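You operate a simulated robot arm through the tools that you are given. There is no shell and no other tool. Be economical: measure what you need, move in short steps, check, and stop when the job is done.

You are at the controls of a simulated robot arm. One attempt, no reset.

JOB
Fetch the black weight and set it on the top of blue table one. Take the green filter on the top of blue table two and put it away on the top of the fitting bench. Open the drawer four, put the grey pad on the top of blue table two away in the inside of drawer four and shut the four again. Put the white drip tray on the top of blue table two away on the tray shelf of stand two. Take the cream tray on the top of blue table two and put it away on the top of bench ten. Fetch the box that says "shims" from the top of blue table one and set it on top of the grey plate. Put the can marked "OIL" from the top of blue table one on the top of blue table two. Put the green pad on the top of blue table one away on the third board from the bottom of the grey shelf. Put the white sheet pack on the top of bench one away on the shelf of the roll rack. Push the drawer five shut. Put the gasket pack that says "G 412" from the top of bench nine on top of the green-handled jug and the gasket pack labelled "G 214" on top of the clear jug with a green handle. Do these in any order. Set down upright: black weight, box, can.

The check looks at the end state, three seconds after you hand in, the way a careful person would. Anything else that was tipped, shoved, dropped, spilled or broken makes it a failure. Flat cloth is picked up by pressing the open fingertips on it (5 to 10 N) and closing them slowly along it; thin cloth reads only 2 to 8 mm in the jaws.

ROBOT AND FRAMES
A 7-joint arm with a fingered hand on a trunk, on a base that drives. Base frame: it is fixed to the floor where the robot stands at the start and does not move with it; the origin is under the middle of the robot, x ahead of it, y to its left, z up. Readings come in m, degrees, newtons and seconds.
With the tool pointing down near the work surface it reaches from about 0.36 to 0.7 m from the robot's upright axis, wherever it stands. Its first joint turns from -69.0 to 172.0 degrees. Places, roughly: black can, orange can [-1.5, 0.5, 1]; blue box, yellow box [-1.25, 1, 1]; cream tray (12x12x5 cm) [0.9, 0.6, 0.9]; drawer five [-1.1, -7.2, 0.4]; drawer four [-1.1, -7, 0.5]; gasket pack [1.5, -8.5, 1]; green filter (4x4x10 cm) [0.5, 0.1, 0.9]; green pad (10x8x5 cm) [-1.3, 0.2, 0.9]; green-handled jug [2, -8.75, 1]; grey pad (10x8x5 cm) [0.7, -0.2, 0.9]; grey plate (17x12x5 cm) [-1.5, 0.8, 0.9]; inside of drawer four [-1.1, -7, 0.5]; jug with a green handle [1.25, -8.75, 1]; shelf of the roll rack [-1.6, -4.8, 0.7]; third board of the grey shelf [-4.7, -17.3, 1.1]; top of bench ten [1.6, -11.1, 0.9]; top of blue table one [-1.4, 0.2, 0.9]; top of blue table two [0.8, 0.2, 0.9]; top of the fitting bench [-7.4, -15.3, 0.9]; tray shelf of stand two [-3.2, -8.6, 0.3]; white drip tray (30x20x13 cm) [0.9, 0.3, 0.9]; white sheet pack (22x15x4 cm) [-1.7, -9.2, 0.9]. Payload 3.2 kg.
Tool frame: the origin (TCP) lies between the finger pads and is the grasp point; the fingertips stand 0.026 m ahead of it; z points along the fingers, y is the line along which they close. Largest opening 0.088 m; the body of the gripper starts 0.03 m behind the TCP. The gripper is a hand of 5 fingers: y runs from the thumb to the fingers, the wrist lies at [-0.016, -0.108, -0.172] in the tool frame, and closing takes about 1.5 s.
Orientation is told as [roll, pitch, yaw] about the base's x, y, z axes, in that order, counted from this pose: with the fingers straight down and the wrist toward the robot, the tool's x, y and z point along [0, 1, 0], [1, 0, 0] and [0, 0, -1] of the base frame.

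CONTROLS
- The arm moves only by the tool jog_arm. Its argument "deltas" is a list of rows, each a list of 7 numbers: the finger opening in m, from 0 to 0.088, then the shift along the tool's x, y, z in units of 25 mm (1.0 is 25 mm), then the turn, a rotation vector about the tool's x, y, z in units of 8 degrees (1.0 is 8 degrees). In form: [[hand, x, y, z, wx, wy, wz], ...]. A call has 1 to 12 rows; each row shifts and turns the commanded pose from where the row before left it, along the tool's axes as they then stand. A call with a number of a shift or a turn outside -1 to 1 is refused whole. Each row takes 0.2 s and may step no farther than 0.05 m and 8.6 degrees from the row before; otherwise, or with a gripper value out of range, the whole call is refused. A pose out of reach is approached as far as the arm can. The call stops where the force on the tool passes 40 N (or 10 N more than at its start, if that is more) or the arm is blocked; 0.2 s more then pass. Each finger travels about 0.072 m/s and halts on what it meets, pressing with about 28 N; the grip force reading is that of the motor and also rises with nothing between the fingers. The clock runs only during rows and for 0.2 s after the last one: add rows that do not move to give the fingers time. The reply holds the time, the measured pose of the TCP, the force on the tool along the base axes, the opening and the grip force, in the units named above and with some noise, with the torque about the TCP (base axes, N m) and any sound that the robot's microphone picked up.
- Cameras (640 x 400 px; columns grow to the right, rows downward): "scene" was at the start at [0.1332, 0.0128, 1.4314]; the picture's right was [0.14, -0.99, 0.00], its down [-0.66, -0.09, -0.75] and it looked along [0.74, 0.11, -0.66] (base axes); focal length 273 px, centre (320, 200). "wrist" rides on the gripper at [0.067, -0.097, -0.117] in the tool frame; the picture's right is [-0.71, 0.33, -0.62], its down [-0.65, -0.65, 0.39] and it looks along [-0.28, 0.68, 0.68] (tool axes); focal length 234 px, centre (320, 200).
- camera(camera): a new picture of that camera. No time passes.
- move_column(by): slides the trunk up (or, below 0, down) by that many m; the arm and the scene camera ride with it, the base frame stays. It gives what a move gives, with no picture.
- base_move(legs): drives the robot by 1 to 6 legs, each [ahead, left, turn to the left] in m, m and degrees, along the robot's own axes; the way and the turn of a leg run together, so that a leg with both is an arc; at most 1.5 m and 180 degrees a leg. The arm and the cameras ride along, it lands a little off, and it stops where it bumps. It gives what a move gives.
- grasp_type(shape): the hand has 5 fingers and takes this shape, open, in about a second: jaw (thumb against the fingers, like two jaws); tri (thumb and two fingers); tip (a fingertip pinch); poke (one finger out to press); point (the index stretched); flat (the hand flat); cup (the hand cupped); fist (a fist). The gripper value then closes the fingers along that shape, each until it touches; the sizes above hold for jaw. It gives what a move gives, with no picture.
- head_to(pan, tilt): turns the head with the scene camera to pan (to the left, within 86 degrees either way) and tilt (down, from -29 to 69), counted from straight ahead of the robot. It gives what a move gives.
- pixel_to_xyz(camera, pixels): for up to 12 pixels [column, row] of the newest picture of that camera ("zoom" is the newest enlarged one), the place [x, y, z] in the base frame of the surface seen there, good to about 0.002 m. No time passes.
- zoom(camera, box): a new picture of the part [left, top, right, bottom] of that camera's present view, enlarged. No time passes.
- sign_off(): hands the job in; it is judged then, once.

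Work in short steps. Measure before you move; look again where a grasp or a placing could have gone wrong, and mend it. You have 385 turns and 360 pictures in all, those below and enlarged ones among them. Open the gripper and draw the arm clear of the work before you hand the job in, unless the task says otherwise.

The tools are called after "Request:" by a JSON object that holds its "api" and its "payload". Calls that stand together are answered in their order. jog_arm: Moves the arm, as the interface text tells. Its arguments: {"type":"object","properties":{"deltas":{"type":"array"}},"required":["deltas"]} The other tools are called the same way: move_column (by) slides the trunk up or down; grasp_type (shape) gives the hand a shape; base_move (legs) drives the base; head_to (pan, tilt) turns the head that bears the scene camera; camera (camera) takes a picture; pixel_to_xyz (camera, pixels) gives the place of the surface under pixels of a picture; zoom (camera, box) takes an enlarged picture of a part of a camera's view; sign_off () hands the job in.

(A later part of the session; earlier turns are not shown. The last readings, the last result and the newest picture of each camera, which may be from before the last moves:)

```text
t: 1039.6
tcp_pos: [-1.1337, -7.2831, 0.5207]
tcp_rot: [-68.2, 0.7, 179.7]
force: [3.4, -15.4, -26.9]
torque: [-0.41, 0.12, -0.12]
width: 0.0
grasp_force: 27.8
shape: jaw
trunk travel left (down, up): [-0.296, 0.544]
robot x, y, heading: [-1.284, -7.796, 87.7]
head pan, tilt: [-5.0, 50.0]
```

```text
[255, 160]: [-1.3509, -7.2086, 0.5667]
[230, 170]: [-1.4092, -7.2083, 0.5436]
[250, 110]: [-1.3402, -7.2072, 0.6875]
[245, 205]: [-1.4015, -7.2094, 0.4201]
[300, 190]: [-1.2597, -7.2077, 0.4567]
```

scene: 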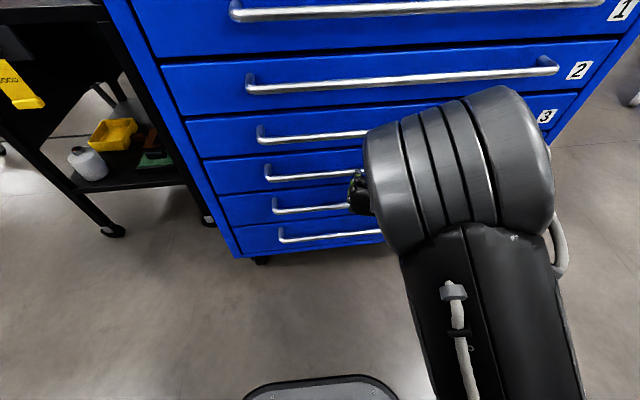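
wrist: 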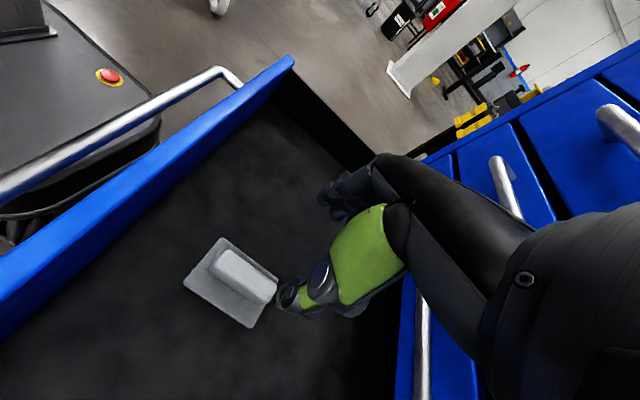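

Drawer four is shut. I back away, restore the hand and raise the trunk; next are the gasket packs on bench nine.

Request:
{"api": "base_move", "payload": {"legs": [[-0.35, 0, 0]]}}

Request:
{"api": "jog_arm", "payload": {"deltas": [[0.05, 0, 0, 0, 0, 0.9, 0], [0.05, 0, 0, 0, 0, 0.9, 0], [0.05, 0, 0, 0, 0, 0.9, 0], [0.05, 0, 0, 0, 0, 0.9, 0], [0.05, 0, 0, 0, 0, 0.9, 0], [0.05, 0, 0, 0, 0, 0.9, 0], [0.05, 0, 0, 0, 0, 0.9, 0], [0.05, 0, 0, 0, 0, 0.9, 0], [0.05, 0, 0, 0, 0, 0.9, 0], [0.05, 0, 0, 0, 0, 0.6, 0]]}}

Request:
{"api": "move_column", "payload": {"by": 0.4}}

Request:
{"api": "move_column", "payload": {"by": 0.14}}

Request:
{"api": "camera", "payload": {"camera": "scene"}}

```text
t: 1041.9
tcp_pos: [-1.1475, -7.6319, 0.5233]
tcp_rot: [-68.3, 0.8, 179.8]
force: [0.6, 0.2, -0.5]
torque: [-0.01, -0.01, 0.0]
width: 0.0
grasp_force: 27.6
shape: jaw
trunk travel left (down, up): [-0.296, 0.544]
robot x, y, heading: [-1.2923, -8.1429, 87.9]
head pan, tilt: [-5.0, 50.0]
```

```text
t: 1044.1
tcp_pos: [-1.1476, -7.6329, 0.5229]
tcp_rot: [1.4, 0.8, 179.8]
force: [0.2, 0.5, 0.0]
torque: [0.01, -0.04, -0.01]
width: 0.0497
grasp_force: 0.1
shape: jaw
trunk travel left (down, up): [-0.296, 0.544]
robot x, y, heading: [-1.293, -8.147, 88.3]
head pan, tilt: [-5.0, 50.0]
```

```text
t: 1047.9
tcp_pos: [-1.1485, -7.6334, 0.9211]
tcp_rot: [1.4, 0.7, 179.9]
force: [0.0, -0.3, 0.0]
torque: [0.02, 0.01, 0.01]
width: 0.0499
grasp_force: 0.1
shape: jaw
trunk travel left (down, up): [-0.696, 0.144]
robot x, y, heading: [-1.2949, -8.1431, 88.0]
head pan, tilt: [-5.0, 50.0]
```

```text
t: 1049.6
tcp_pos: [-1.148, -7.6324, 1.0619]
tcp_rot: [1.3, 0.8, 179.9]
force: [0.7, 0.1, 0.6]
torque: [0.02, -0.04, 0.01]
width: 0.05
grasp_force: 0.1
shape: jaw
trunk travel left (down, up): [-0.836, 0.004]
robot x, y, heading: [-1.2915, -8.1448, 88.3]
head pan, tilt: [-5.0, 50.0]
```

```text
178 pictures are left
```

scene: 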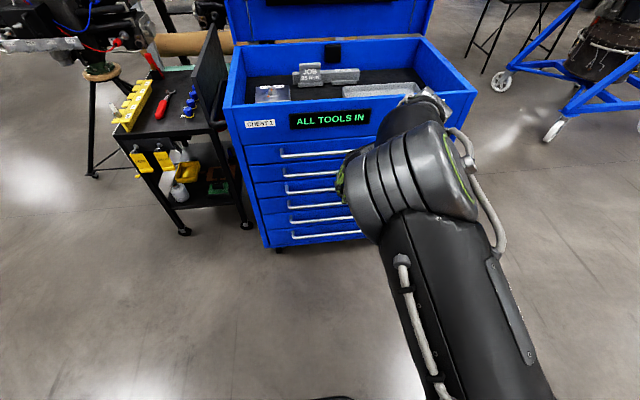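

Chest closed. I drive east to look at bench nine.

Request:
{"api": "base_move", "payload": {"legs": [[0.4, 0, 0], [0, 0, -88], [1.5, 0, 0]]}}

Request:
{"api": "move_column", "payload": {"by": -0.08}}

Request:
{"api": "head_to", "payload": {"pan": -25, "tilt": 20}}

Request:
{"api": "camera", "payload": {"camera": "scene"}}

```text
t: 1063.1
tcp_pos: [0.7735, -7.9701, 1.061]
tcp_rot: [1.3, 0.8, 88.1]
force: [-0.8, 0.2, -0.3]
torque: [-0.01, -0.01, 0.01]
width: 0.0497
grasp_force: 0.0
shape: jaw
trunk travel left (down, up): [-0.836, 0.004]
robot x, y, heading: [0.2658, -7.8072, -3.7]
head pan, tilt: [-5.0, 50.0]
```

```text
t: 1064.3
tcp_pos: [0.7722, -7.9693, 0.983]
tcp_rot: [1.3, 0.8, 88.1]
force: [-0.2, -0.4, -0.3]
torque: [0.01, -0.01, -0.03]
width: 0.0497
grasp_force: 0.0
shape: jaw
trunk travel left (down, up): [-0.756, 0.084]
robot x, y, heading: [0.2664, -7.8098, -3.5]
head pan, tilt: [-5.0, 50.0]
```

```text
t: 1065.2
tcp_pos: [0.7732, -7.9694, 0.9822]
tcp_rot: [1.3, 0.8, 88.1]
force: [0.0, -0.6, 0.9]
torque: [-0.01, 0.03, 0.01]
width: 0.0497
grasp_force: 0.0
shape: jaw
trunk travel left (down, up): [-0.756, 0.084]
robot x, y, heading: [0.2645, -7.8094, -3.6]
head pan, tilt: [-25.0, 20.0]
```

```text
177 pictures are left
```

scene: 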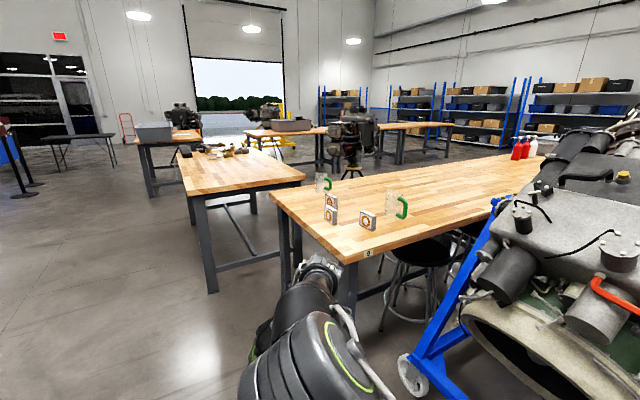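

Bench nine with jugs at about (325,180) and (397,205) and packs nearby. I zoom in.

Request:
{"api": "zoom", "payload": {"camera": "scene", "box": [280, 155, 430, 250]}}

Request:
{"api": "pixel_to_xyz", "payload": {"camera": "scene", "pixels": [[325, 175], [325, 190], [331, 200], [331, 216], [367, 220], [392, 195], [395, 210], [404, 207], [270, 195], [345, 262], [305, 178], [265, 165]]}}

```text
4.21 times, centred on (355, 202) of scene
```

zoom: 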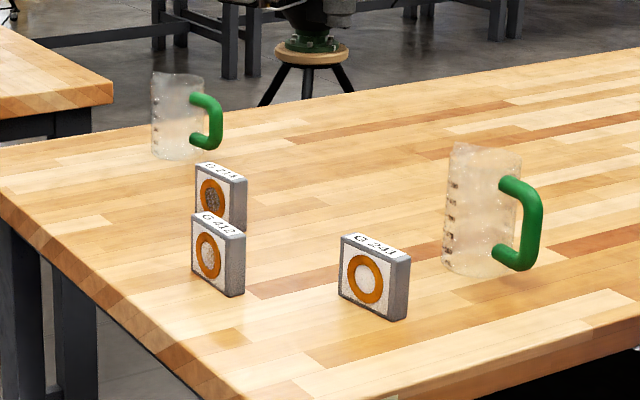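

```text
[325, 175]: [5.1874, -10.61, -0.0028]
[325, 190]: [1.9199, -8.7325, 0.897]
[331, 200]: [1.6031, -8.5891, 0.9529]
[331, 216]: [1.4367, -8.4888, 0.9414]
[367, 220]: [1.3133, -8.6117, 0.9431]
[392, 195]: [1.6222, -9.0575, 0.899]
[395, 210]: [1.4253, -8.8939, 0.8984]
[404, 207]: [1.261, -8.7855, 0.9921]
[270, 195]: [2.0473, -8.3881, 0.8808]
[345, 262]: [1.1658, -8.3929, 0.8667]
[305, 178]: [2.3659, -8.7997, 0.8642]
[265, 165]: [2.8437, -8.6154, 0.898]
```

Three packs: "G 412" in front-left (1.44,-8.49), one behind it (1.60,-8.59) and "G 241" (1.31,-8.61). I drive to the bench's north side and look from close.

Request:
{"api": "jog_arm", "payload": {"deltas": [[0.05, 0, 0.4, -0.8, 0, 0, 0], [0.05, 0, 0.4, -0.8, 0, 0, 0], [0.05, 0, 0.4, -0.8, 0, 0, 0], [0.05, 0, 0.4, -0.8, 0, 0, 0], [0.05, 0, 0.4, 0, 0, 0, 0], [0.05, 0, 0, 0, 0, 0, 0]]}}

Request:
{"api": "base_move", "payload": {"legs": [[0, 0, 3.6], [1.25, 0, 0], [0, 0, -90]]}}

Request:
{"api": "head_to", "payload": {"pan": 0, "tilt": 35}}

Request:
{"api": "camera", "payload": {"camera": "scene"}}

```text
t: 1066.6
tcp_pos: [0.775, -7.9223, 1.0594]
tcp_rot: [1.5, 0.5, 87.7]
force: [0.0, 0.3, -0.2]
torque: [-0.03, -0.04, -0.01]
width: 0.05
grasp_force: 0.0
shape: jaw
trunk travel left (down, up): [-0.756, 0.084]
robot x, y, heading: [0.2687, -7.8105, -3.6]
head pan, tilt: [-25.0, 20.0]
```

```text
t: 1077.3
tcp_pos: [1.4264, -8.3358, 1.0604]
tcp_rot: [1.3, 0.4, -1.0]
force: [-0.1, -0.4, 0.7]
torque: [0.04, 0.05, 0.02]
width: 0.0495
grasp_force: 0.1
shape: jaw
trunk travel left (down, up): [-0.756, 0.084]
robot x, y, heading: [1.5277, -7.8232, -92.3]
head pan, tilt: [-25.0, 20.0]
```

```text
t: 1078.2
tcp_pos: [1.4265, -8.3366, 1.0604]
tcp_rot: [1.2, 0.3, -1.0]
force: [0.0, 1.0, 0.4]
torque: [-0.06, 0.0, 0.0]
width: 0.0498
grasp_force: 0.1
shape: jaw
trunk travel left (down, up): [-0.756, 0.084]
robot x, y, heading: [1.5248, -7.8231, -92.5]
head pan, tilt: [0.0, 35.0]
```

```text
175 pictures are left
```

scene: 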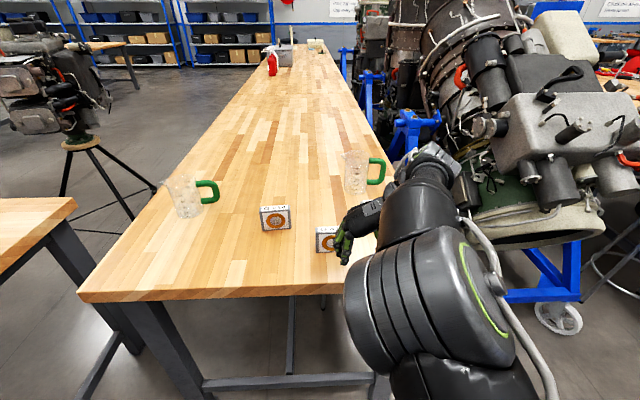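

I zoom on the packs and jugs from here.

Request:
{"api": "zoom", "payload": {"camera": "scene", "box": [150, 140, 300, 250]}}

Request:
{"api": "zoom", "payload": {"camera": "scene", "box": [250, 140, 400, 260]}}

```text
3.64 times, centred on (225, 195) of scene
```

zoom: 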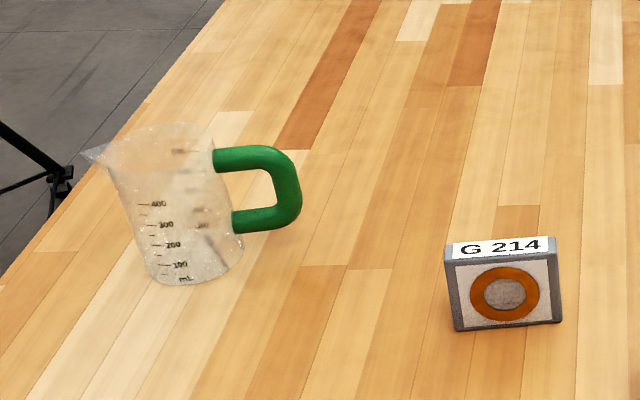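

```text
3.33 times, centred on (325, 200) of scene
```

zoom: 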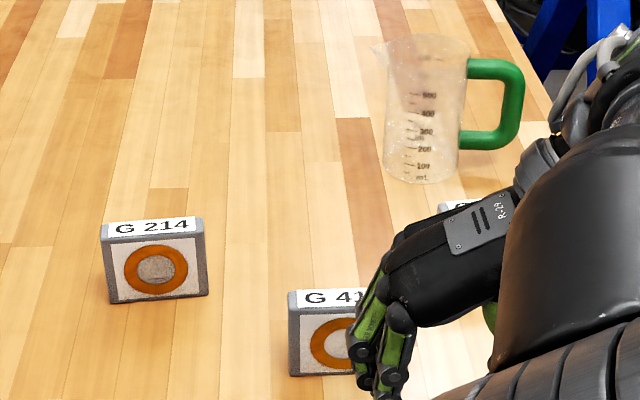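

G 214 is the middle pack, G 412 nearest the hand, G 241 stays. I measure packs and jug rims.

Request:
{"api": "pixel_to_xyz", "payload": {"camera": "zoom", "pixels": [[104, 240], [202, 232], [104, 228], [200, 220], [110, 300], [205, 290], [290, 310], [290, 295], [470, 70], [515, 80], [470, 140], [425, 180]]}}

Request:
{"api": "zoom", "payload": {"camera": "scene", "box": [150, 160, 240, 230]}}

Request:
{"api": "pixel_to_xyz", "payload": {"camera": "zoom", "pixels": [[100, 130], [200, 80], [285, 105], [330, 170], [380, 135], [470, 140], [440, 260], [300, 240], [250, 360], [230, 80]]}}

```text
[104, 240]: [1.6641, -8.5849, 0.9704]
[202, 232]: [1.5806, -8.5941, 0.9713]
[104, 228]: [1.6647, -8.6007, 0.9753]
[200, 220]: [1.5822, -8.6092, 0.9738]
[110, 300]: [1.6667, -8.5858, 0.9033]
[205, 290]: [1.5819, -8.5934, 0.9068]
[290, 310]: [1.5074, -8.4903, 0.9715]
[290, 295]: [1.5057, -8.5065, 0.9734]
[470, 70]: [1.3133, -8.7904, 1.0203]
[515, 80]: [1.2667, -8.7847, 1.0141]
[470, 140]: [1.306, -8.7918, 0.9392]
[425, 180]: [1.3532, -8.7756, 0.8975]
```

```text
5.71 times, centred on (195, 195) of scene
```

zoom: 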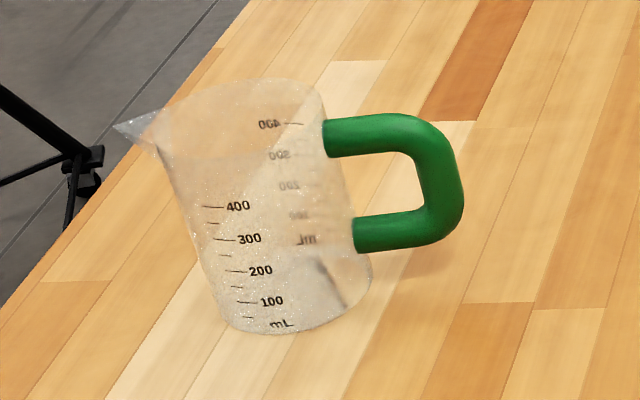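

```text
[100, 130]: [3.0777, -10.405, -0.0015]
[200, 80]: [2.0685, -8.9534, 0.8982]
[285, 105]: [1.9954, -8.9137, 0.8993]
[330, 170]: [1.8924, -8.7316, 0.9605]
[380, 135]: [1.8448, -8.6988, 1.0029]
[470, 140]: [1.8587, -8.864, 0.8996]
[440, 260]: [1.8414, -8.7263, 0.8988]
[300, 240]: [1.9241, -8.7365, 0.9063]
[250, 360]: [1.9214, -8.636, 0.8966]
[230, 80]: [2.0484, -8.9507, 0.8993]
```

Packs are about 8.4 cm wide, 7.7 cm high, ~2.5 cm thick, standing; the jugs are 8.6–9.2 cm across, so the packs must lie flat. I'll gently tip a pack over, then grip its 7.7 cm side from above. First I bring closed fingertips in front of G 412's top edge.

Request:
{"api": "jog_arm", "payload": {"deltas": [[0.02, 0, 0.8, 0, 0, 0, 0], [0, 0, 0.75, 0, 0, 0, 0], [0, 0, 0, 0.8, 0, 0, 0], [0, 0, 0, 0.8, 0, 0, 0], [0, 0, 0, 0.8, 0, 0, 0], [0, 0, 0, 0.6, 0, 0, 0], [0, 0, 0, 0, 0, 0, 0]]}}

Request:
{"api": "camera", "payload": {"camera": "scene"}}

Request:
{"api": "camera", "payload": {"camera": "wrist"}}

```text
t: 1079.8
tcp_pos: [1.4626, -8.3341, 0.9886]
tcp_rot: [1.2, 0.0, -1.5]
force: [0.5, 0.5, 0.5]
torque: [0.0, 0.01, -0.03]
width: 0.0
grasp_force: 28.2
shape: jaw
trunk travel left (down, up): [-0.756, 0.084]
robot x, y, heading: [1.5247, -7.822, -92.3]
head pan, tilt: [0.0, 35.0]
```

```text
171 pictures are left
```

scene: 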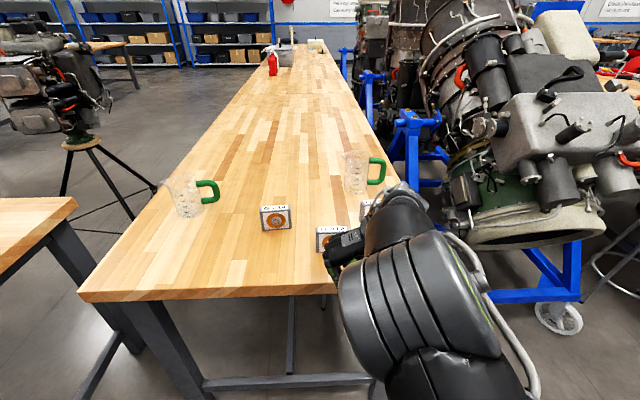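

```text
170 pictures are left
```

wrist: 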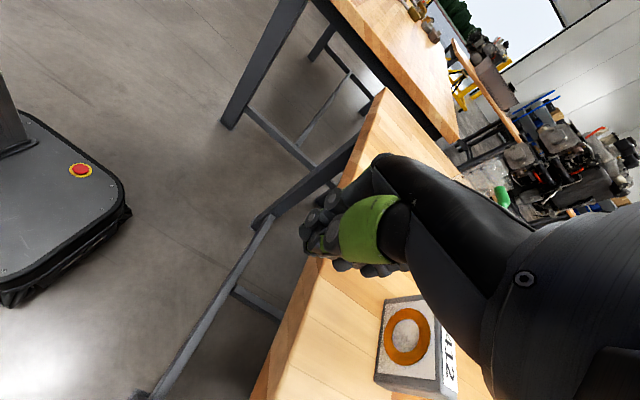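

I measure G 412 and G 241 precisely from here.

Request:
{"api": "zoom", "payload": {"camera": "scene", "box": [300, 190, 400, 260]}}

Request:
{"api": "pixel_to_xyz", "payload": {"camera": "zoom", "pixels": [[105, 225], [150, 240], [115, 290], [200, 210], [110, 210], [300, 85], [330, 70], [385, 60], [180, 200]]}}

Request:
{"api": "pixel_to_xyz", "payload": {"camera": "wrist", "pixels": [[388, 300], [420, 300], [440, 380], [382, 365], [455, 340], [430, 390]]}}

```text
5.71 times, centred on (350, 225) of scene
```

zoom: 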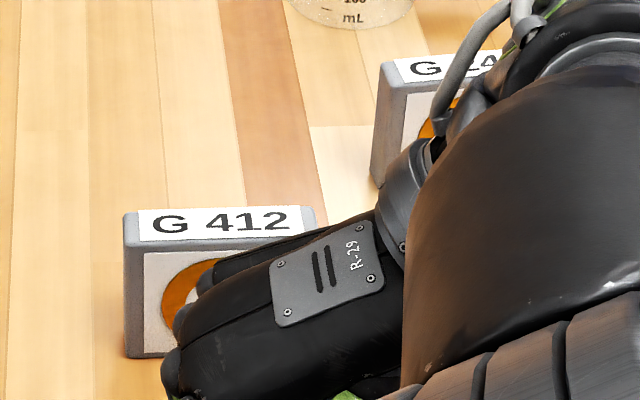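

```text
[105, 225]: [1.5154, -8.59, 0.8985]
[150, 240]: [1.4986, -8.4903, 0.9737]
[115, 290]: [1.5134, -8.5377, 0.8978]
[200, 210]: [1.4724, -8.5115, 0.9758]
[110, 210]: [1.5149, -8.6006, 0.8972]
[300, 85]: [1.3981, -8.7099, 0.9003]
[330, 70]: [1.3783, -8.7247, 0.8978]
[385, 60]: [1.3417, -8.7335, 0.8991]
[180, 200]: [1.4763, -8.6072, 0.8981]
```

```text
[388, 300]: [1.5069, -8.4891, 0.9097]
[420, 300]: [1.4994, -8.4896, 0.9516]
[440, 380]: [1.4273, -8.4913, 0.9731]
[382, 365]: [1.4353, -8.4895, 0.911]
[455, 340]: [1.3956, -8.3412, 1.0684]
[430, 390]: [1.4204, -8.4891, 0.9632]
```

G 412: x 1.42–1.507, front y -8.49, top 0.975. I push forward in small steps near its top.

Request:
{"api": "jog_arm", "payload": {"deltas": [[0, -0.6, 0, 0, 0, 0, 0], [0, -0.6, 0, 0, 0, 0, 0], [0, -0.6, 0, 0, 0, 0, 0], [0, -0.6, 0, 0, 0, 0, 0], [0, -0.6, 0, 0, 0, 0, 0], [0, 0, 0, 0, 0, 0, 0]]}}

Request:
{"api": "zoom", "payload": {"camera": "scene", "box": [280, 170, 420, 260]}}

```text
t: 1081.2
tcp_pos: [1.4625, -8.409, 0.9849]
tcp_rot: [1.3, 0.4, -1.0]
force: [0.1, -0.2, 0.4]
torque: [-0.01, 0.02, 0.0]
width: 0.0
grasp_force: 27.7
shape: jaw
trunk travel left (down, up): [-0.756, 0.084]
robot x, y, heading: [1.5303, -7.8248, -92.6]
head pan, tilt: [0.0, 35.0]
```

```text
4.44 times, centred on (350, 215) of scene
```

zoom: 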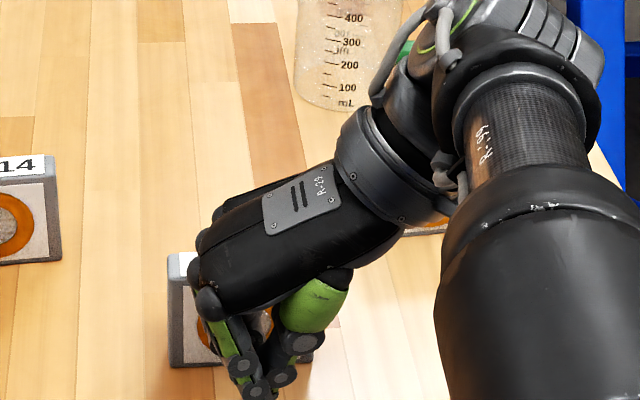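

Not touching yet. Forward another 6 cm.

Request:
{"api": "jog_arm", "payload": {"deltas": [[0, -0.5, 0, 0, 0, 0, 0], [0, -0.5, 0, 0, 0, 0, 0], [0, -0.5, 0, 0, 0, 0, 0], [0, -0.5, 0, 0, 0, 0, 0], [0, 0, 0, 0, 0, 0, 0]]}}

Request:
{"api": "zoom", "payload": {"camera": "scene", "box": [280, 170, 420, 260]}}

Request:
{"api": "camera", "payload": {"camera": "wrist"}}

```text
t: 1082.4
tcp_pos: [1.4638, -8.4205, 0.9858]
tcp_rot: [1.2, 0.4, -1.1]
force: [0.2, -0.1, -0.5]
torque: [0.02, 0.01, 0.02]
width: 0.0
grasp_force: 27.7
shape: jaw
out of reach, approached as far as the arm can: row 2, 3, 4
trunk travel left (down, up): [-0.756, 0.084]
robot x, y, heading: [1.5273, -7.8235, -92.4]
head pan, tilt: [0.0, 35.0]
```

```text
4.44 times, centred on (350, 215) of scene
```

zoom: 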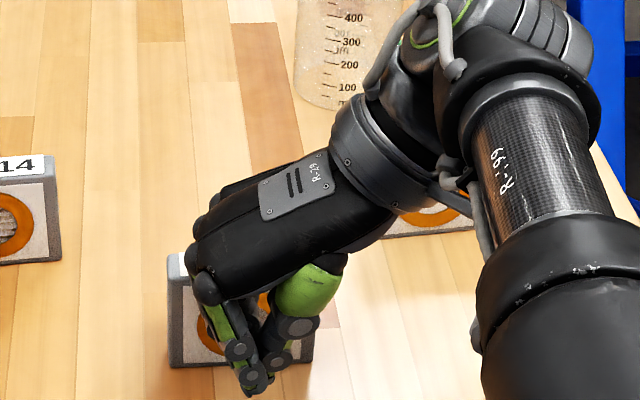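

```text
166 pictures are left
```

wrist: 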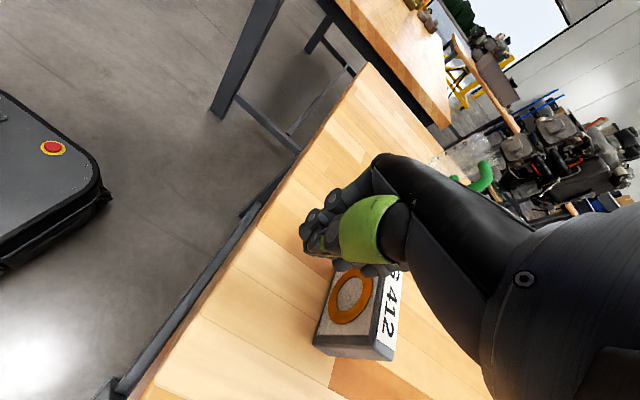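

At arm's reach; I push with the base: ahead 0.06 m.

Request:
{"api": "base_move", "payload": {"legs": [[0.06, 0, 0]]}}

Request:
{"api": "camera", "payload": {"camera": "wrist"}}

```text
t: 1083.4
tcp_pos: [1.4608, -8.4811, 0.9851]
tcp_rot: [1.2, 0.5, -1.2]
force: [1.1, -0.2, 8.2]
torque: [-0.27, -0.04, 0.0]
width: 0.0
grasp_force: 28.1
shape: jaw
trunk travel left (down, up): [-0.756, 0.084]
robot x, y, heading: [1.5231, -7.8826, -92.6]
head pan, tilt: [0.0, 35.0]
```

```text
165 pictures are left
```

wrist: 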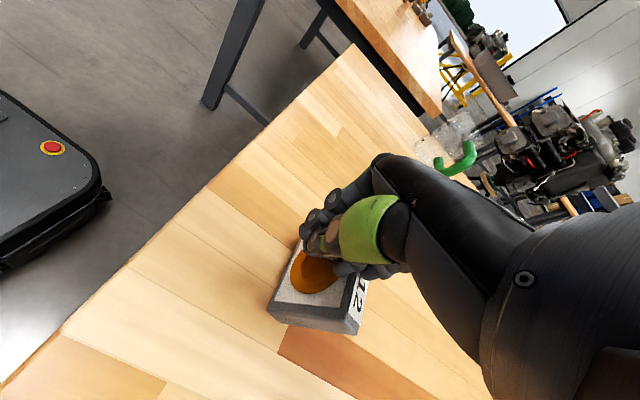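

The forward fingers ride on its top edge. I rise 5 mm and push 4 cm more.

Request:
{"api": "jog_arm", "payload": {"deltas": [[0, 0, 0, -0.25, 0, 0, 0], [0, 0, 0, 0, 0, 0, 0]]}}

Request:
{"api": "base_move", "payload": {"legs": [[0.04, 0, 0]]}}

Request:
{"api": "camera", "payload": {"camera": "wrist"}}

Request:
{"api": "zoom", "payload": {"camera": "scene", "box": [280, 170, 420, 260]}}

```text
t: 1084.0
tcp_pos: [1.4608, -8.48, 0.9911]
tcp_rot: [1.2, 0.5, -1.1]
force: [-0.5, 0.2, -0.7]
torque: [-0.01, 0.0, -0.04]
width: 0.0
grasp_force: 27.9
shape: jaw
trunk travel left (down, up): [-0.756, 0.084]
robot x, y, heading: [1.5268, -7.8791, -92.6]
head pan, tilt: [0.0, 35.0]
```

```text
t: 1084.8
tcp_pos: [1.4586, -8.5183, 0.993]
tcp_rot: [1.1, 0.5, -1.1]
force: [0.1, 0.4, -0.1]
torque: [0.04, 0.01, -0.02]
width: 0.0004
grasp_force: 28.2
shape: jaw
trunk travel left (down, up): [-0.756, 0.084]
robot x, y, heading: [1.5235, -7.9187, -92.5]
head pan, tilt: [0.0, 35.0]
```

```text
164 pictures are left
```

wrist: 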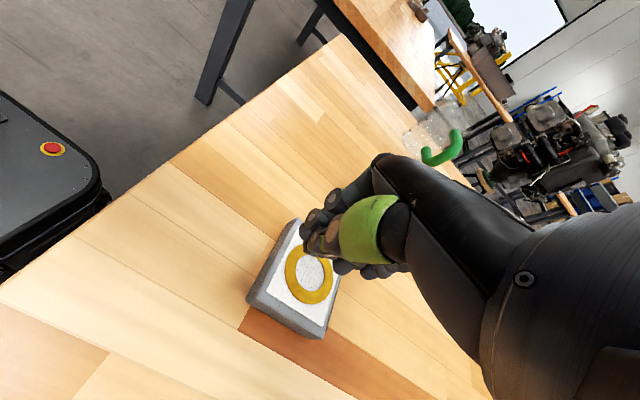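

```text
4.44 times, centred on (350, 215) of scene
```

zoom: 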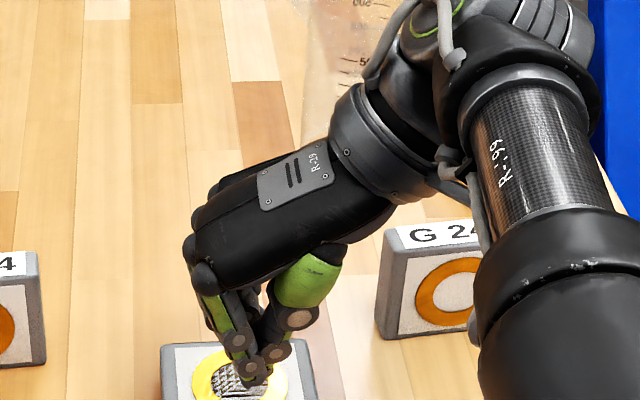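

G 412 now lies flat. I do the same with G 214: back 5 cm, left 16.4 cm, then push ahead.

Request:
{"api": "base_move", "payload": {"legs": [[-0.05, 0, 0], [0, 0.164, 0], [0.15, 0, 0]]}}

Request:
{"api": "camera", "payload": {"camera": "wrist"}}

Request:
{"api": "camera", "payload": {"camera": "scene"}}

```text
t: 1087.8
tcp_pos: [1.6167, -8.6258, 0.9913]
tcp_rot: [1.1, 0.5, -1.2]
force: [0.8, -0.6, -0.3]
torque: [-0.02, 0.02, -0.03]
width: 0.0001
grasp_force: 28.2
shape: jaw
trunk travel left (down, up): [-0.756, 0.084]
robot x, y, heading: [1.6834, -8.0285, -92.7]
head pan, tilt: [0.0, 35.0]
```

```text
162 pictures are left
```

wrist: 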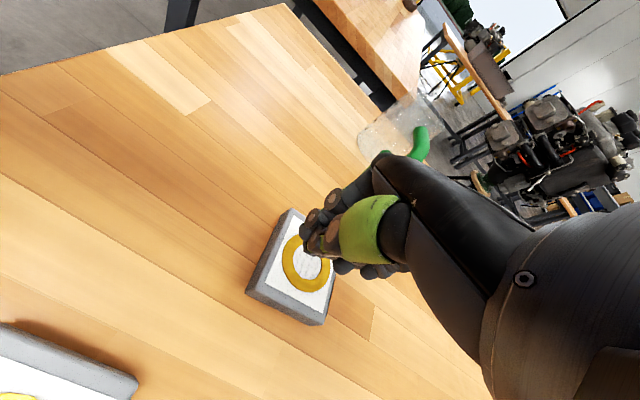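

```text
161 pictures are left
```

scene: 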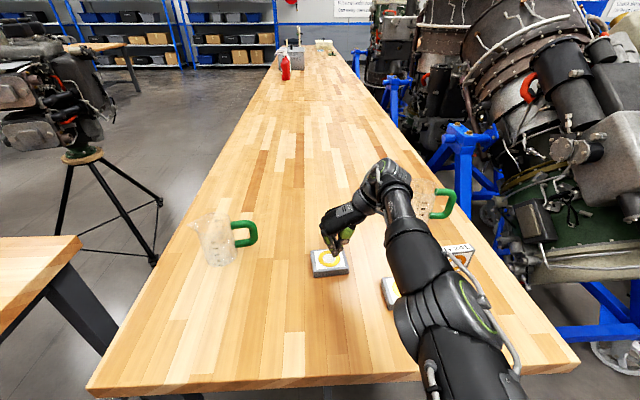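

Both packs lie flat. I raise and retract the hand, then rotate it to the default yaw to grip along y.

Request:
{"api": "jog_arm", "payload": {"deltas": [[0.05, 0, 0, -0.8, 0, 0, 0], [0.07, 0.5, 0, -0.8, 0, 0, 0], [0.088, 0.8, 0, -0.8, 0, 0, 0], [0.088, 0.8, 0, -0.4, 0, 0, 0], [0.088, 0.8, 0, 0, 0, 0, 0], [0.088, 0.8, 0, 0, 0, 0, 0], [0.088, 0.5, 0, 0, 0, 0, 0.9], [0.088, 0, 0, 0, 0, 0, 0.9], [0.088, 0, 0, 0, 0, 0, 0.9], [0.088, 0, 0, 0, 0, 0, 0.9], [0.088, 0, 0, 0, 0, 0, 0.9], [0.088, 0, 0, 0, 0, 0, 0.9]]}}

Request:
{"api": "jog_arm", "payload": {"deltas": [[0.088, 0, 0, 0, 0, 0, 0.95], [0.088, 0, 0, 0, 0, 0, 0.95], [0.088, 0, 0, 0, 0, 0, 0.95], [0.088, 0, 0, 0, 0, 0, 0.95], [0.088, 0, 0, 0, 0, 0, 0.95], [0.088, 0, 0, 0, 0, 0, 0.9], [0.088, 0, 0, 0, 0, 0, 0]]}}

Request:
{"api": "camera", "payload": {"camera": "scene"}}

Request:
{"api": "camera", "payload": {"camera": "wrist"}}

```text
t: 1089.5
tcp_pos: [1.6078, -8.5063, 0.9869]
tcp_rot: [11.8, 1.4, -13.0]
force: [0.5, -0.7, 0.5]
torque: [0.01, 0.03, 0.0]
width: 0.0876
grasp_force: 0.0
shape: jaw
trunk travel left (down, up): [-0.756, 0.084]
robot x, y, heading: [1.6861, -8.0303, -92.7]
head pan, tilt: [0.0, 35.0]
stopped in row 8: the arm was blocked; the commanded pose is now the measured one
```

```text
t: 1090.3
tcp_pos: [1.6007, -8.4846, 0.9356]
tcp_rot: [18.4, 8.2, -34.6]
force: [-0.5, 2.1, 9.1]
torque: [-0.22, -0.4, 0.06]
width: 0.0875
grasp_force: 0.0
shape: jaw
trunk travel left (down, up): [-0.756, 0.084]
robot x, y, heading: [1.6828, -8.0288, -92.5]
head pan, tilt: [0.0, 35.0]
stopped in row 3: the arm was blocked; the commanded pose is now the measured one
```

```text
160 pictures are left
```

scene: 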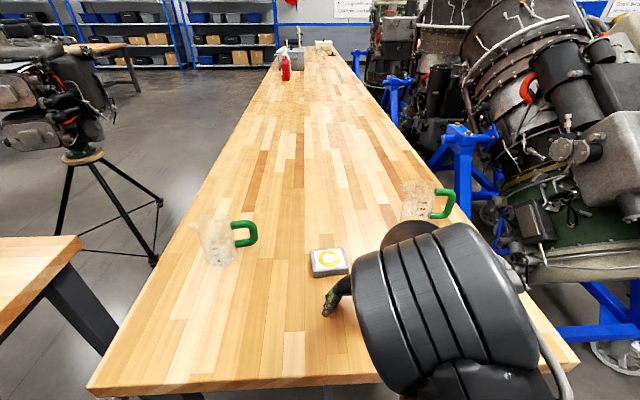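

```text
159 pictures are left
```

wrist: 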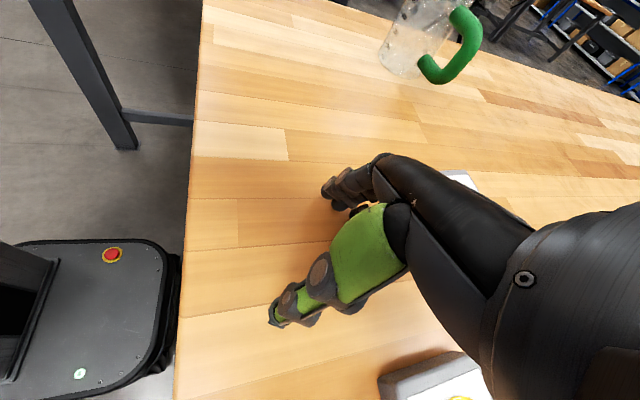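

The arm jammed in its bad elbow configuration. I lift with the trunk, back off, and restore the posture in free space.

Request:
{"api": "move_column", "payload": {"by": 0.084}}

Request:
{"api": "base_move", "payload": {"legs": [[-0.4, 0, 2.5]]}}

Request:
{"api": "jog_arm", "payload": {"deltas": [[0.088, 0, 0, 0, -0.5, -0.5, -0.3], [0.088, 0, 0, 0, -0.5, -0.5, -0.5], [0.088, 0, 0, 0, -0.2, -0.5, -0.7], [0.088, 0, 0, 0, 0, -0.5, -0.8], [0.088, 0, 0, 0, 0, -0.3, -0.9], [0.088, 0, 0, 0, 0, 0, -0.9], [0.088, 0, 0, 0, 0, 0, -0.9], [0.088, 0, 0, 0, 0, 0, 0]]}}

Request:
{"api": "camera", "payload": {"camera": "scene"}}

```text
t: 1091.5
tcp_pos: [1.5995, -8.4848, 1.0182]
tcp_rot: [18.4, 8.5, -34.6]
force: [-0.6, 0.4, 0.1]
torque: [-0.01, -0.03, 0.02]
width: 0.0878
grasp_force: 0.1
shape: jaw
trunk travel left (down, up): [-0.84, 0.0]
robot x, y, heading: [1.6811, -8.0281, -92.8]
head pan, tilt: [0.0, 35.0]
```

```text
t: 1094.0
tcp_pos: [1.6323, -8.0882, 1.018]
tcp_rot: [18.4, 8.5, -32.2]
force: [-0.2, 0.7, 0.1]
torque: [0.01, 0.03, -0.01]
width: 0.0877
grasp_force: 0.0
shape: jaw
trunk travel left (down, up): [-0.84, 0.0]
robot x, y, heading: [1.6919, -7.6308, -90.4]
head pan, tilt: [0.0, 35.0]
```

```text
t: 1095.8
tcp_pos: [1.6311, -8.0904, 1.0176]
tcp_rot: [-1.8, -3.5, 5.6]
force: [-0.2, 0.4, -0.6]
torque: [0.03, -0.01, 0.0]
width: 0.0877
grasp_force: 0.2
shape: jaw
trunk travel left (down, up): [-0.84, 0.0]
robot x, y, heading: [1.6921, -7.6301, -90.4]
head pan, tilt: [0.0, 35.0]
```

```text
158 pictures are left
```

scene: 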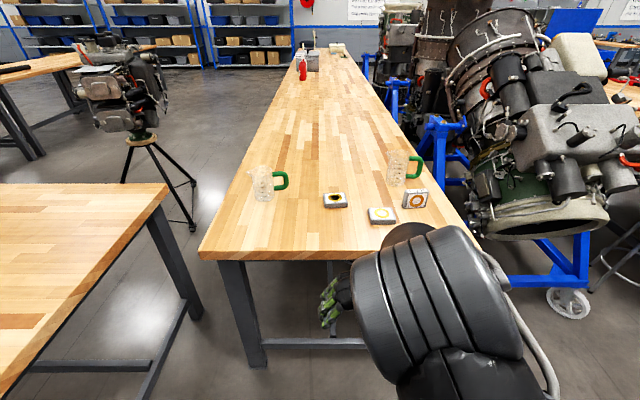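

Elbow is still centred. I repeat the recipe that worked before: go to default yaw at low arm height, then rotate +90° while rising.

Request:
{"api": "jog_arm", "payload": {"deltas": [[0.088, 0, 0, 0.3, 0, 0, 0.95], [0.088, 0, 0, 0.3, 0, 0, 0.95], [0.088, 0, 0, 0.3, 0, 0, 0.95], [0.088, 0, 0, 0.3, 0, 0, 0.95], [0.088, 0, 0, 0.3, 0, 0, 0.95], [0.088, 0, 0, 0.3, 0, 0, 0.95], [0.088, 0, 0, 0, 0, 0, 0.95], [0.088, 0, 0, 0, 0, 0, 0.95], [0.088, 0, 0, 0, 0, 0, 0.95], [0.088, 0, 0, 0, 0, 0, 0.95], [0.088, 0, 0, 0, 0, 0, 0.95], [0.088, 0, 0, 0, 0, 0, 0.95]]}}

Request:
{"api": "camera", "payload": {"camera": "scene"}}

```text
t: 1097.6
tcp_pos: [1.6265, -8.0531, 0.919]
tcp_rot: [7.8, 3.1, -55.7]
force: [-0.2, 0.6, -0.4]
torque: [-0.05, -0.02, -0.01]
width: 0.0874
grasp_force: 0.0
shape: jaw
trunk travel left (down, up): [-0.84, 0.0]
robot x, y, heading: [1.6926, -7.6306, -90.3]
head pan, tilt: [0.0, 35.0]
stopped in row 9: the arm was blocked; the commanded pose is now the measured one
```

```text
157 pictures are left
```

scene: 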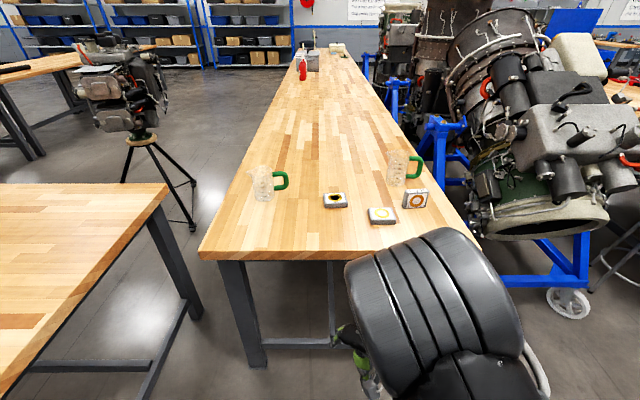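

I extend the arm forward 12 cm first, lower a little, then continue rotating.

Request:
{"api": "jog_arm", "payload": {"deltas": [[0.088, -0.55, 0.8, 0.2, 0, 0, 0], [0.088, -0.55, 0.8, 0.2, 0, 0, 0], [0.088, -0.55, 0.8, 0.2, 0, 0, 0], [0.088, -0.55, 0.8, 0, -0.3, -0.3, 0], [0.088, -0.55, 0.8, 0, -0.3, -0.3, 0], [0.088, 0, 0, 0, -0.2, -0.3, 0.6], [0.088, 0, 0, 0, 0, 0, 0.8], [0.088, 0, 0, 0, 0, 0, 0.8], [0.088, 0, 0, 0, 0, 0, 0.8], [0.088, 0, 0, 0, 0, 0, 0.8], [0.088, 0, 0, 0, 0, 0, 0.4], [0.088, 0, 0, 0, 0, 0, 0]]}}

Request:
{"api": "camera", "payload": {"camera": "scene"}}

```text
t: 1100.2
tcp_pos: [1.6278, -8.172, 0.8915]
tcp_rot: [2.0, -2.3, -89.8]
force: [-0.6, 0.7, 0.0]
torque: [-0.01, -0.01, -0.01]
width: 0.0876
grasp_force: 0.0
shape: jaw
trunk travel left (down, up): [-0.84, 0.0]
robot x, y, heading: [1.6909, -7.6274, -90.4]
head pan, tilt: [0.0, 35.0]
```

```text
156 pictures are left
```

scene: 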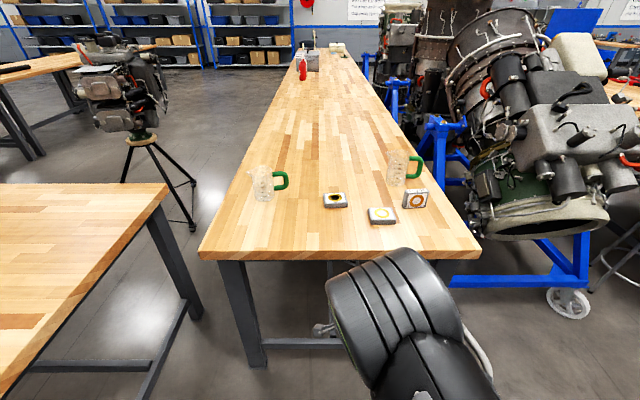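

Now rotate +90° while rising.

Request:
{"api": "jog_arm", "payload": {"deltas": [[0.088, 0, 0, -0.8, 0, 0, -0.9], [0.088, 0, 0, -0.8, 0, 0, -0.9], [0.088, 0, 0, -0.8, 0, 0, -0.9], [0.088, 0, 0, -0.8, 0, 0, -0.9], [0.088, 0, 0, -0.8, 0, 0, -0.9], [0.088, 0, 0, -0.8, 0, 0, -0.9], [0.088, 0, 0, -0.6, 0, 0, -0.9], [0.088, 0, 0, -0.6, 0, 0, -0.9], [0.088, 0, 0, -0.6, 0, 0, -0.9], [0.088, 0, 0, -0.6, 0, 0, -0.9], [0.088, 0, 0, 0, 0, 0, -0.9], [0.088, 0, 0, 0, 0, 0, -0.9]]}}

Request:
{"api": "camera", "payload": {"camera": "scene"}}

```text
t: 1102.8
tcp_pos: [1.6214, -8.1643, 1.0705]
tcp_rot: [-2.4, -2.1, -3.0]
force: [0.7, -0.1, 0.2]
torque: [0.01, 0.01, 0.0]
width: 0.0878
grasp_force: 0.1
shape: jaw
trunk travel left (down, up): [-0.84, 0.0]
robot x, y, heading: [1.6949, -7.6301, -90.0]
head pan, tilt: [0.0, 35.0]
```

```text
155 pictures are left
```

scene: 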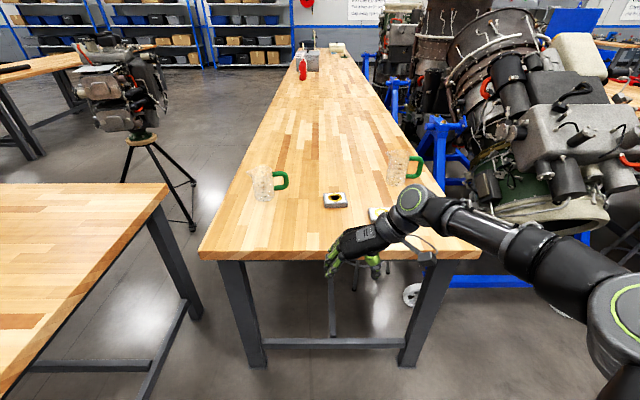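

The good elbow-right posture is back. I measure both flat packs.

Request:
{"api": "zoom", "payload": {"camera": "scene", "box": [300, 160, 440, 240]}}

Request:
{"api": "pixel_to_xyz", "payload": {"camera": "zoom", "pixels": [[105, 160], [205, 150], [108, 200], [210, 190], [105, 215], [215, 205], [155, 175], [315, 230], [325, 265]]}}

```text
4.57 times, centred on (370, 200) of scene
```

zoom: 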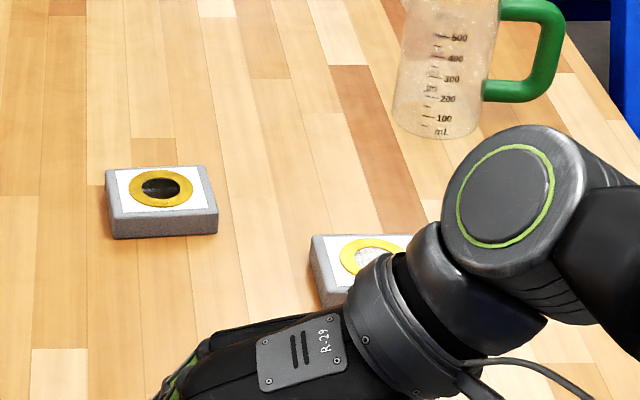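

```text
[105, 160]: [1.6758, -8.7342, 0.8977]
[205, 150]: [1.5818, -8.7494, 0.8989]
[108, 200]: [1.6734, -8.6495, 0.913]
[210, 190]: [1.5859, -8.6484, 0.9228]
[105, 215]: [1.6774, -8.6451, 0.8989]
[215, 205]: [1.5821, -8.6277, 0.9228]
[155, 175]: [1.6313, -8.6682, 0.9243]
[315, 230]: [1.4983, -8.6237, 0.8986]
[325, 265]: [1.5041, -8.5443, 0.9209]
```

I refine the pack's front and back edges.

Request:
{"api": "pixel_to_xyz", "payload": {"camera": "zoom", "pixels": [[130, 212], [130, 216], [160, 210], [195, 207], [130, 172], [160, 170], [190, 168], [160, 166], [330, 238], [350, 242], [345, 275], [113, 190]]}}

```text
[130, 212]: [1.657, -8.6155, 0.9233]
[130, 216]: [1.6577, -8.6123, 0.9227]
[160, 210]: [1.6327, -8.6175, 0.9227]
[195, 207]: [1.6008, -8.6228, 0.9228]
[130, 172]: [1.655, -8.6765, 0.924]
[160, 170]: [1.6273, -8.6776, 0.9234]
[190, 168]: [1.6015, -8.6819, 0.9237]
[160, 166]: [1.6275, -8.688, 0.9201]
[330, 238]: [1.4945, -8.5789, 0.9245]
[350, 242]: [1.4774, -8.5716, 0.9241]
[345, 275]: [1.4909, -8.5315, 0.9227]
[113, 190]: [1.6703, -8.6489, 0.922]
```

G 214: centre (1.627,-8.651), 7.8 cm deep, turned ~8.5°, top 0.924. I rotate the hand to yaw ≈-81.5 and shift it right of the base centre.

Request:
{"api": "jog_arm", "payload": {"deltas": [[0.088, 0, 0, 0, 0, 0, 0.9], [0.088, 0, 0, 0, 0, 0, 0.9], [0.088, 0, 0, 0, 0, 0, 0.9], [0.088, 0, 0, 0, 0, 0, 0.9], [0.088, 0, 0, 0, 0, 0, 0.9], [0.088, 0, 0, 0, 0, 0, 0.9], [0.088, 0, 0, 0, 0, 0, 0.9], [0.088, 0, 0, 0, 0, 0, 0.9], [0.088, 0, 0, 0, 0, 0, 0.9], [0.088, 0, 0, 0, 0, 0, 0.9], [0.088, 0, 0, 0, 0, 0, 0.8], [0.088, 0, 0, 0, 0, 0, 0]]}}

Request:
{"api": "jog_arm", "payload": {"deltas": [[0.088, -0.9, 0, 0, 0, 0, 0], [0.088, -0.9, 0, 0, 0, 0, 0], [0.088, -0.9, 0, 0, 0, 0, 0], [0.088, -0.9, 0, 0, 0, 0, 0], [0.088, -0.6, 0, 0, 0, 0, 0], [0.088, 0, 0, 0, 0, 0, 0]]}}

Request:
{"api": "camera", "payload": {"camera": "scene"}}

```text
t: 1105.4
tcp_pos: [1.6206, -8.1637, 1.0709]
tcp_rot: [1.6, -2.8, -81.8]
force: [-0.4, -0.2, -0.3]
torque: [0.04, -0.02, 0.01]
width: 0.0879
grasp_force: 0.1
shape: jaw
trunk travel left (down, up): [-0.84, 0.0]
robot x, y, heading: [1.6923, -7.6283, -90.2]
head pan, tilt: [0.0, 35.0]
```

```text
t: 1106.8
tcp_pos: [1.5192, -8.1808, 1.0669]
tcp_rot: [1.6, -2.6, -81.7]
force: [0.2, -0.3, 0.2]
torque: [0.02, 0.02, -0.01]
width: 0.0878
grasp_force: 0.1
shape: jaw
trunk travel left (down, up): [-0.84, 0.0]
robot x, y, heading: [1.6922, -7.6294, -90.2]
head pan, tilt: [0.0, 35.0]
```

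```text
153 pictures are left
```

scene: 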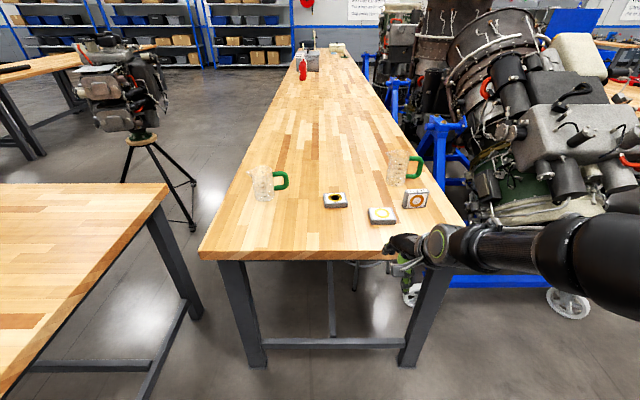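

Clear view of everything. I re-measure both packs and the jugs' handles.

Request:
{"api": "zoom", "payload": {"camera": "scene", "box": [300, 150, 450, 240]}}

Request:
{"api": "pixel_to_xyz", "payload": {"camera": "zoom", "pixels": [[112, 220], [200, 213], [120, 187], [195, 180], [300, 293], [405, 282], [300, 255], [390, 248], [350, 275], [510, 50], [510, 110], [425, 150]]}}

```text
4.27 times, centred on (375, 195) of scene
```

zoom: 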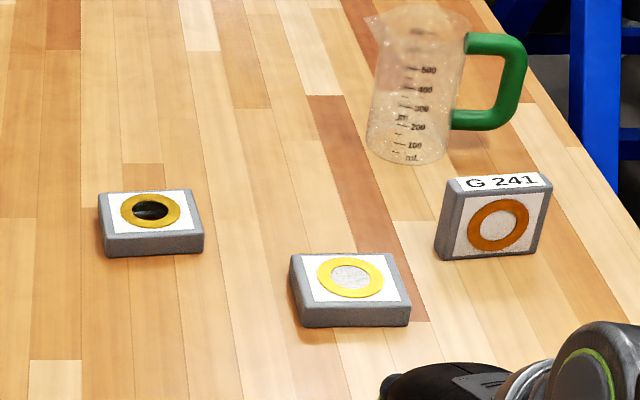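

```text
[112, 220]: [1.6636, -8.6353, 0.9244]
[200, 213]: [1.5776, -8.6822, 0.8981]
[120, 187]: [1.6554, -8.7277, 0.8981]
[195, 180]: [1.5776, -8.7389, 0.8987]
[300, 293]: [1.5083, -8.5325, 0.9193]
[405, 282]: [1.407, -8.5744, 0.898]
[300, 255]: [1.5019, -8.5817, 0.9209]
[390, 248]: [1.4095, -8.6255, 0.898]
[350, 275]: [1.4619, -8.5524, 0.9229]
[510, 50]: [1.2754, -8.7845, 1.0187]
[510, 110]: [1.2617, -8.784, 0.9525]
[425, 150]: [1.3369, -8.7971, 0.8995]
```

I take the exact top-corner points.

Request:
{"api": "pixel_to_xyz", "payload": {"camera": "zoom", "pixels": [[306, 304], [404, 300], [388, 258], [296, 261], [108, 234], [198, 230], [187, 195], [104, 198], [355, 304], [345, 258], [150, 233], [150, 194]]}}

```text
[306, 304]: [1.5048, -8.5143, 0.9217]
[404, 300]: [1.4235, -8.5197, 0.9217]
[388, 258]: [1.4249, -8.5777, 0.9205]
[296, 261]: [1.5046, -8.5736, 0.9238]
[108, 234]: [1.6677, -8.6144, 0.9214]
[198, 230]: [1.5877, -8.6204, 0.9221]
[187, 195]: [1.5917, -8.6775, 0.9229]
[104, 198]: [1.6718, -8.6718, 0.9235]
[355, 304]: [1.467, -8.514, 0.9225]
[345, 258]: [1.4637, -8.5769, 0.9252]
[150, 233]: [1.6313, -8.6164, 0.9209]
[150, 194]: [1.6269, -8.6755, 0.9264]
```

Packs: G 412 centre (1.464,-8.547), G 214 centre (1.629,-8.646), both turned ~4°. Now the jug bases: I read points along their bottom outlines.

Request:
{"api": "pixel_to_xyz", "payload": {"camera": "zoom", "pixels": [[366, 142], [376, 155], [395, 163], [410, 165], [430, 162], [446, 152], [470, 45], [458, 125], [466, 130]]}}

Request:
{"api": "zoom", "payload": {"camera": "scene", "box": [235, 155, 305, 210]}}

```text
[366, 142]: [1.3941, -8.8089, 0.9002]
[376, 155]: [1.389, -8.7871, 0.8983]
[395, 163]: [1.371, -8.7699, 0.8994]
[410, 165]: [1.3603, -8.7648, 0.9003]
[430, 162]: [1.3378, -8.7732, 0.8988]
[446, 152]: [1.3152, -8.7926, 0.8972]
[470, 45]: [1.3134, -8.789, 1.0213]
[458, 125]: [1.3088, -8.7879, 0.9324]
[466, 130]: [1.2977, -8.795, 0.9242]
```

```text
7.27 times, centred on (270, 182) of scene
```

zoom: 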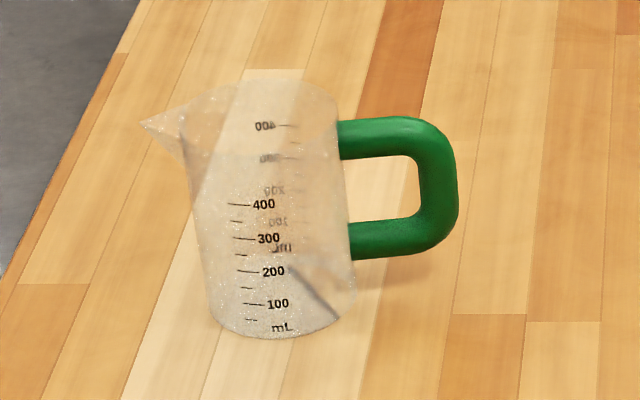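

Request:
{"api": "pixel_to_xyz", "payload": {"camera": "zoom", "pixels": [[208, 312], [222, 330], [245, 338], [275, 341], [305, 336], [335, 322], [352, 300], [340, 130], [348, 245], [400, 125], [440, 130], [455, 190]]}}

```text
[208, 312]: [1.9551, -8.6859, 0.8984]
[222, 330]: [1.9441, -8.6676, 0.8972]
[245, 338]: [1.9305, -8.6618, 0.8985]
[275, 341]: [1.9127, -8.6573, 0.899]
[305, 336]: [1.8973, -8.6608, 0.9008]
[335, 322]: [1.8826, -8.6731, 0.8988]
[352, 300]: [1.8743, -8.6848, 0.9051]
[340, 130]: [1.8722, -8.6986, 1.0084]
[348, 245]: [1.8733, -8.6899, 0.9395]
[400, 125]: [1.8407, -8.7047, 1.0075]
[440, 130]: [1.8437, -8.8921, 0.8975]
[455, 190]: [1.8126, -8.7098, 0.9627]
```

Jug bases: jug one centre (1.915,-8.70), jug two (1.355,-8.804), radius ~4.2 cm. I check the neighbouring bench's position on the left.

Request:
{"api": "pixel_to_xyz", "payload": {"camera": "scene", "pixels": [[168, 188], [165, 195], [60, 310], [10, 385], [195, 310], [130, 380], [240, 360], [415, 360]]}}

```text
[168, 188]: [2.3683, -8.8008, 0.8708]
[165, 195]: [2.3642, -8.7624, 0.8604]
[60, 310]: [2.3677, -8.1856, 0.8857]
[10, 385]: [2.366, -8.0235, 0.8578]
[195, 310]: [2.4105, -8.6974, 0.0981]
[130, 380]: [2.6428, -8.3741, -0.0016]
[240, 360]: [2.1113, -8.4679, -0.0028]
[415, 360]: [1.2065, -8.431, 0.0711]
```

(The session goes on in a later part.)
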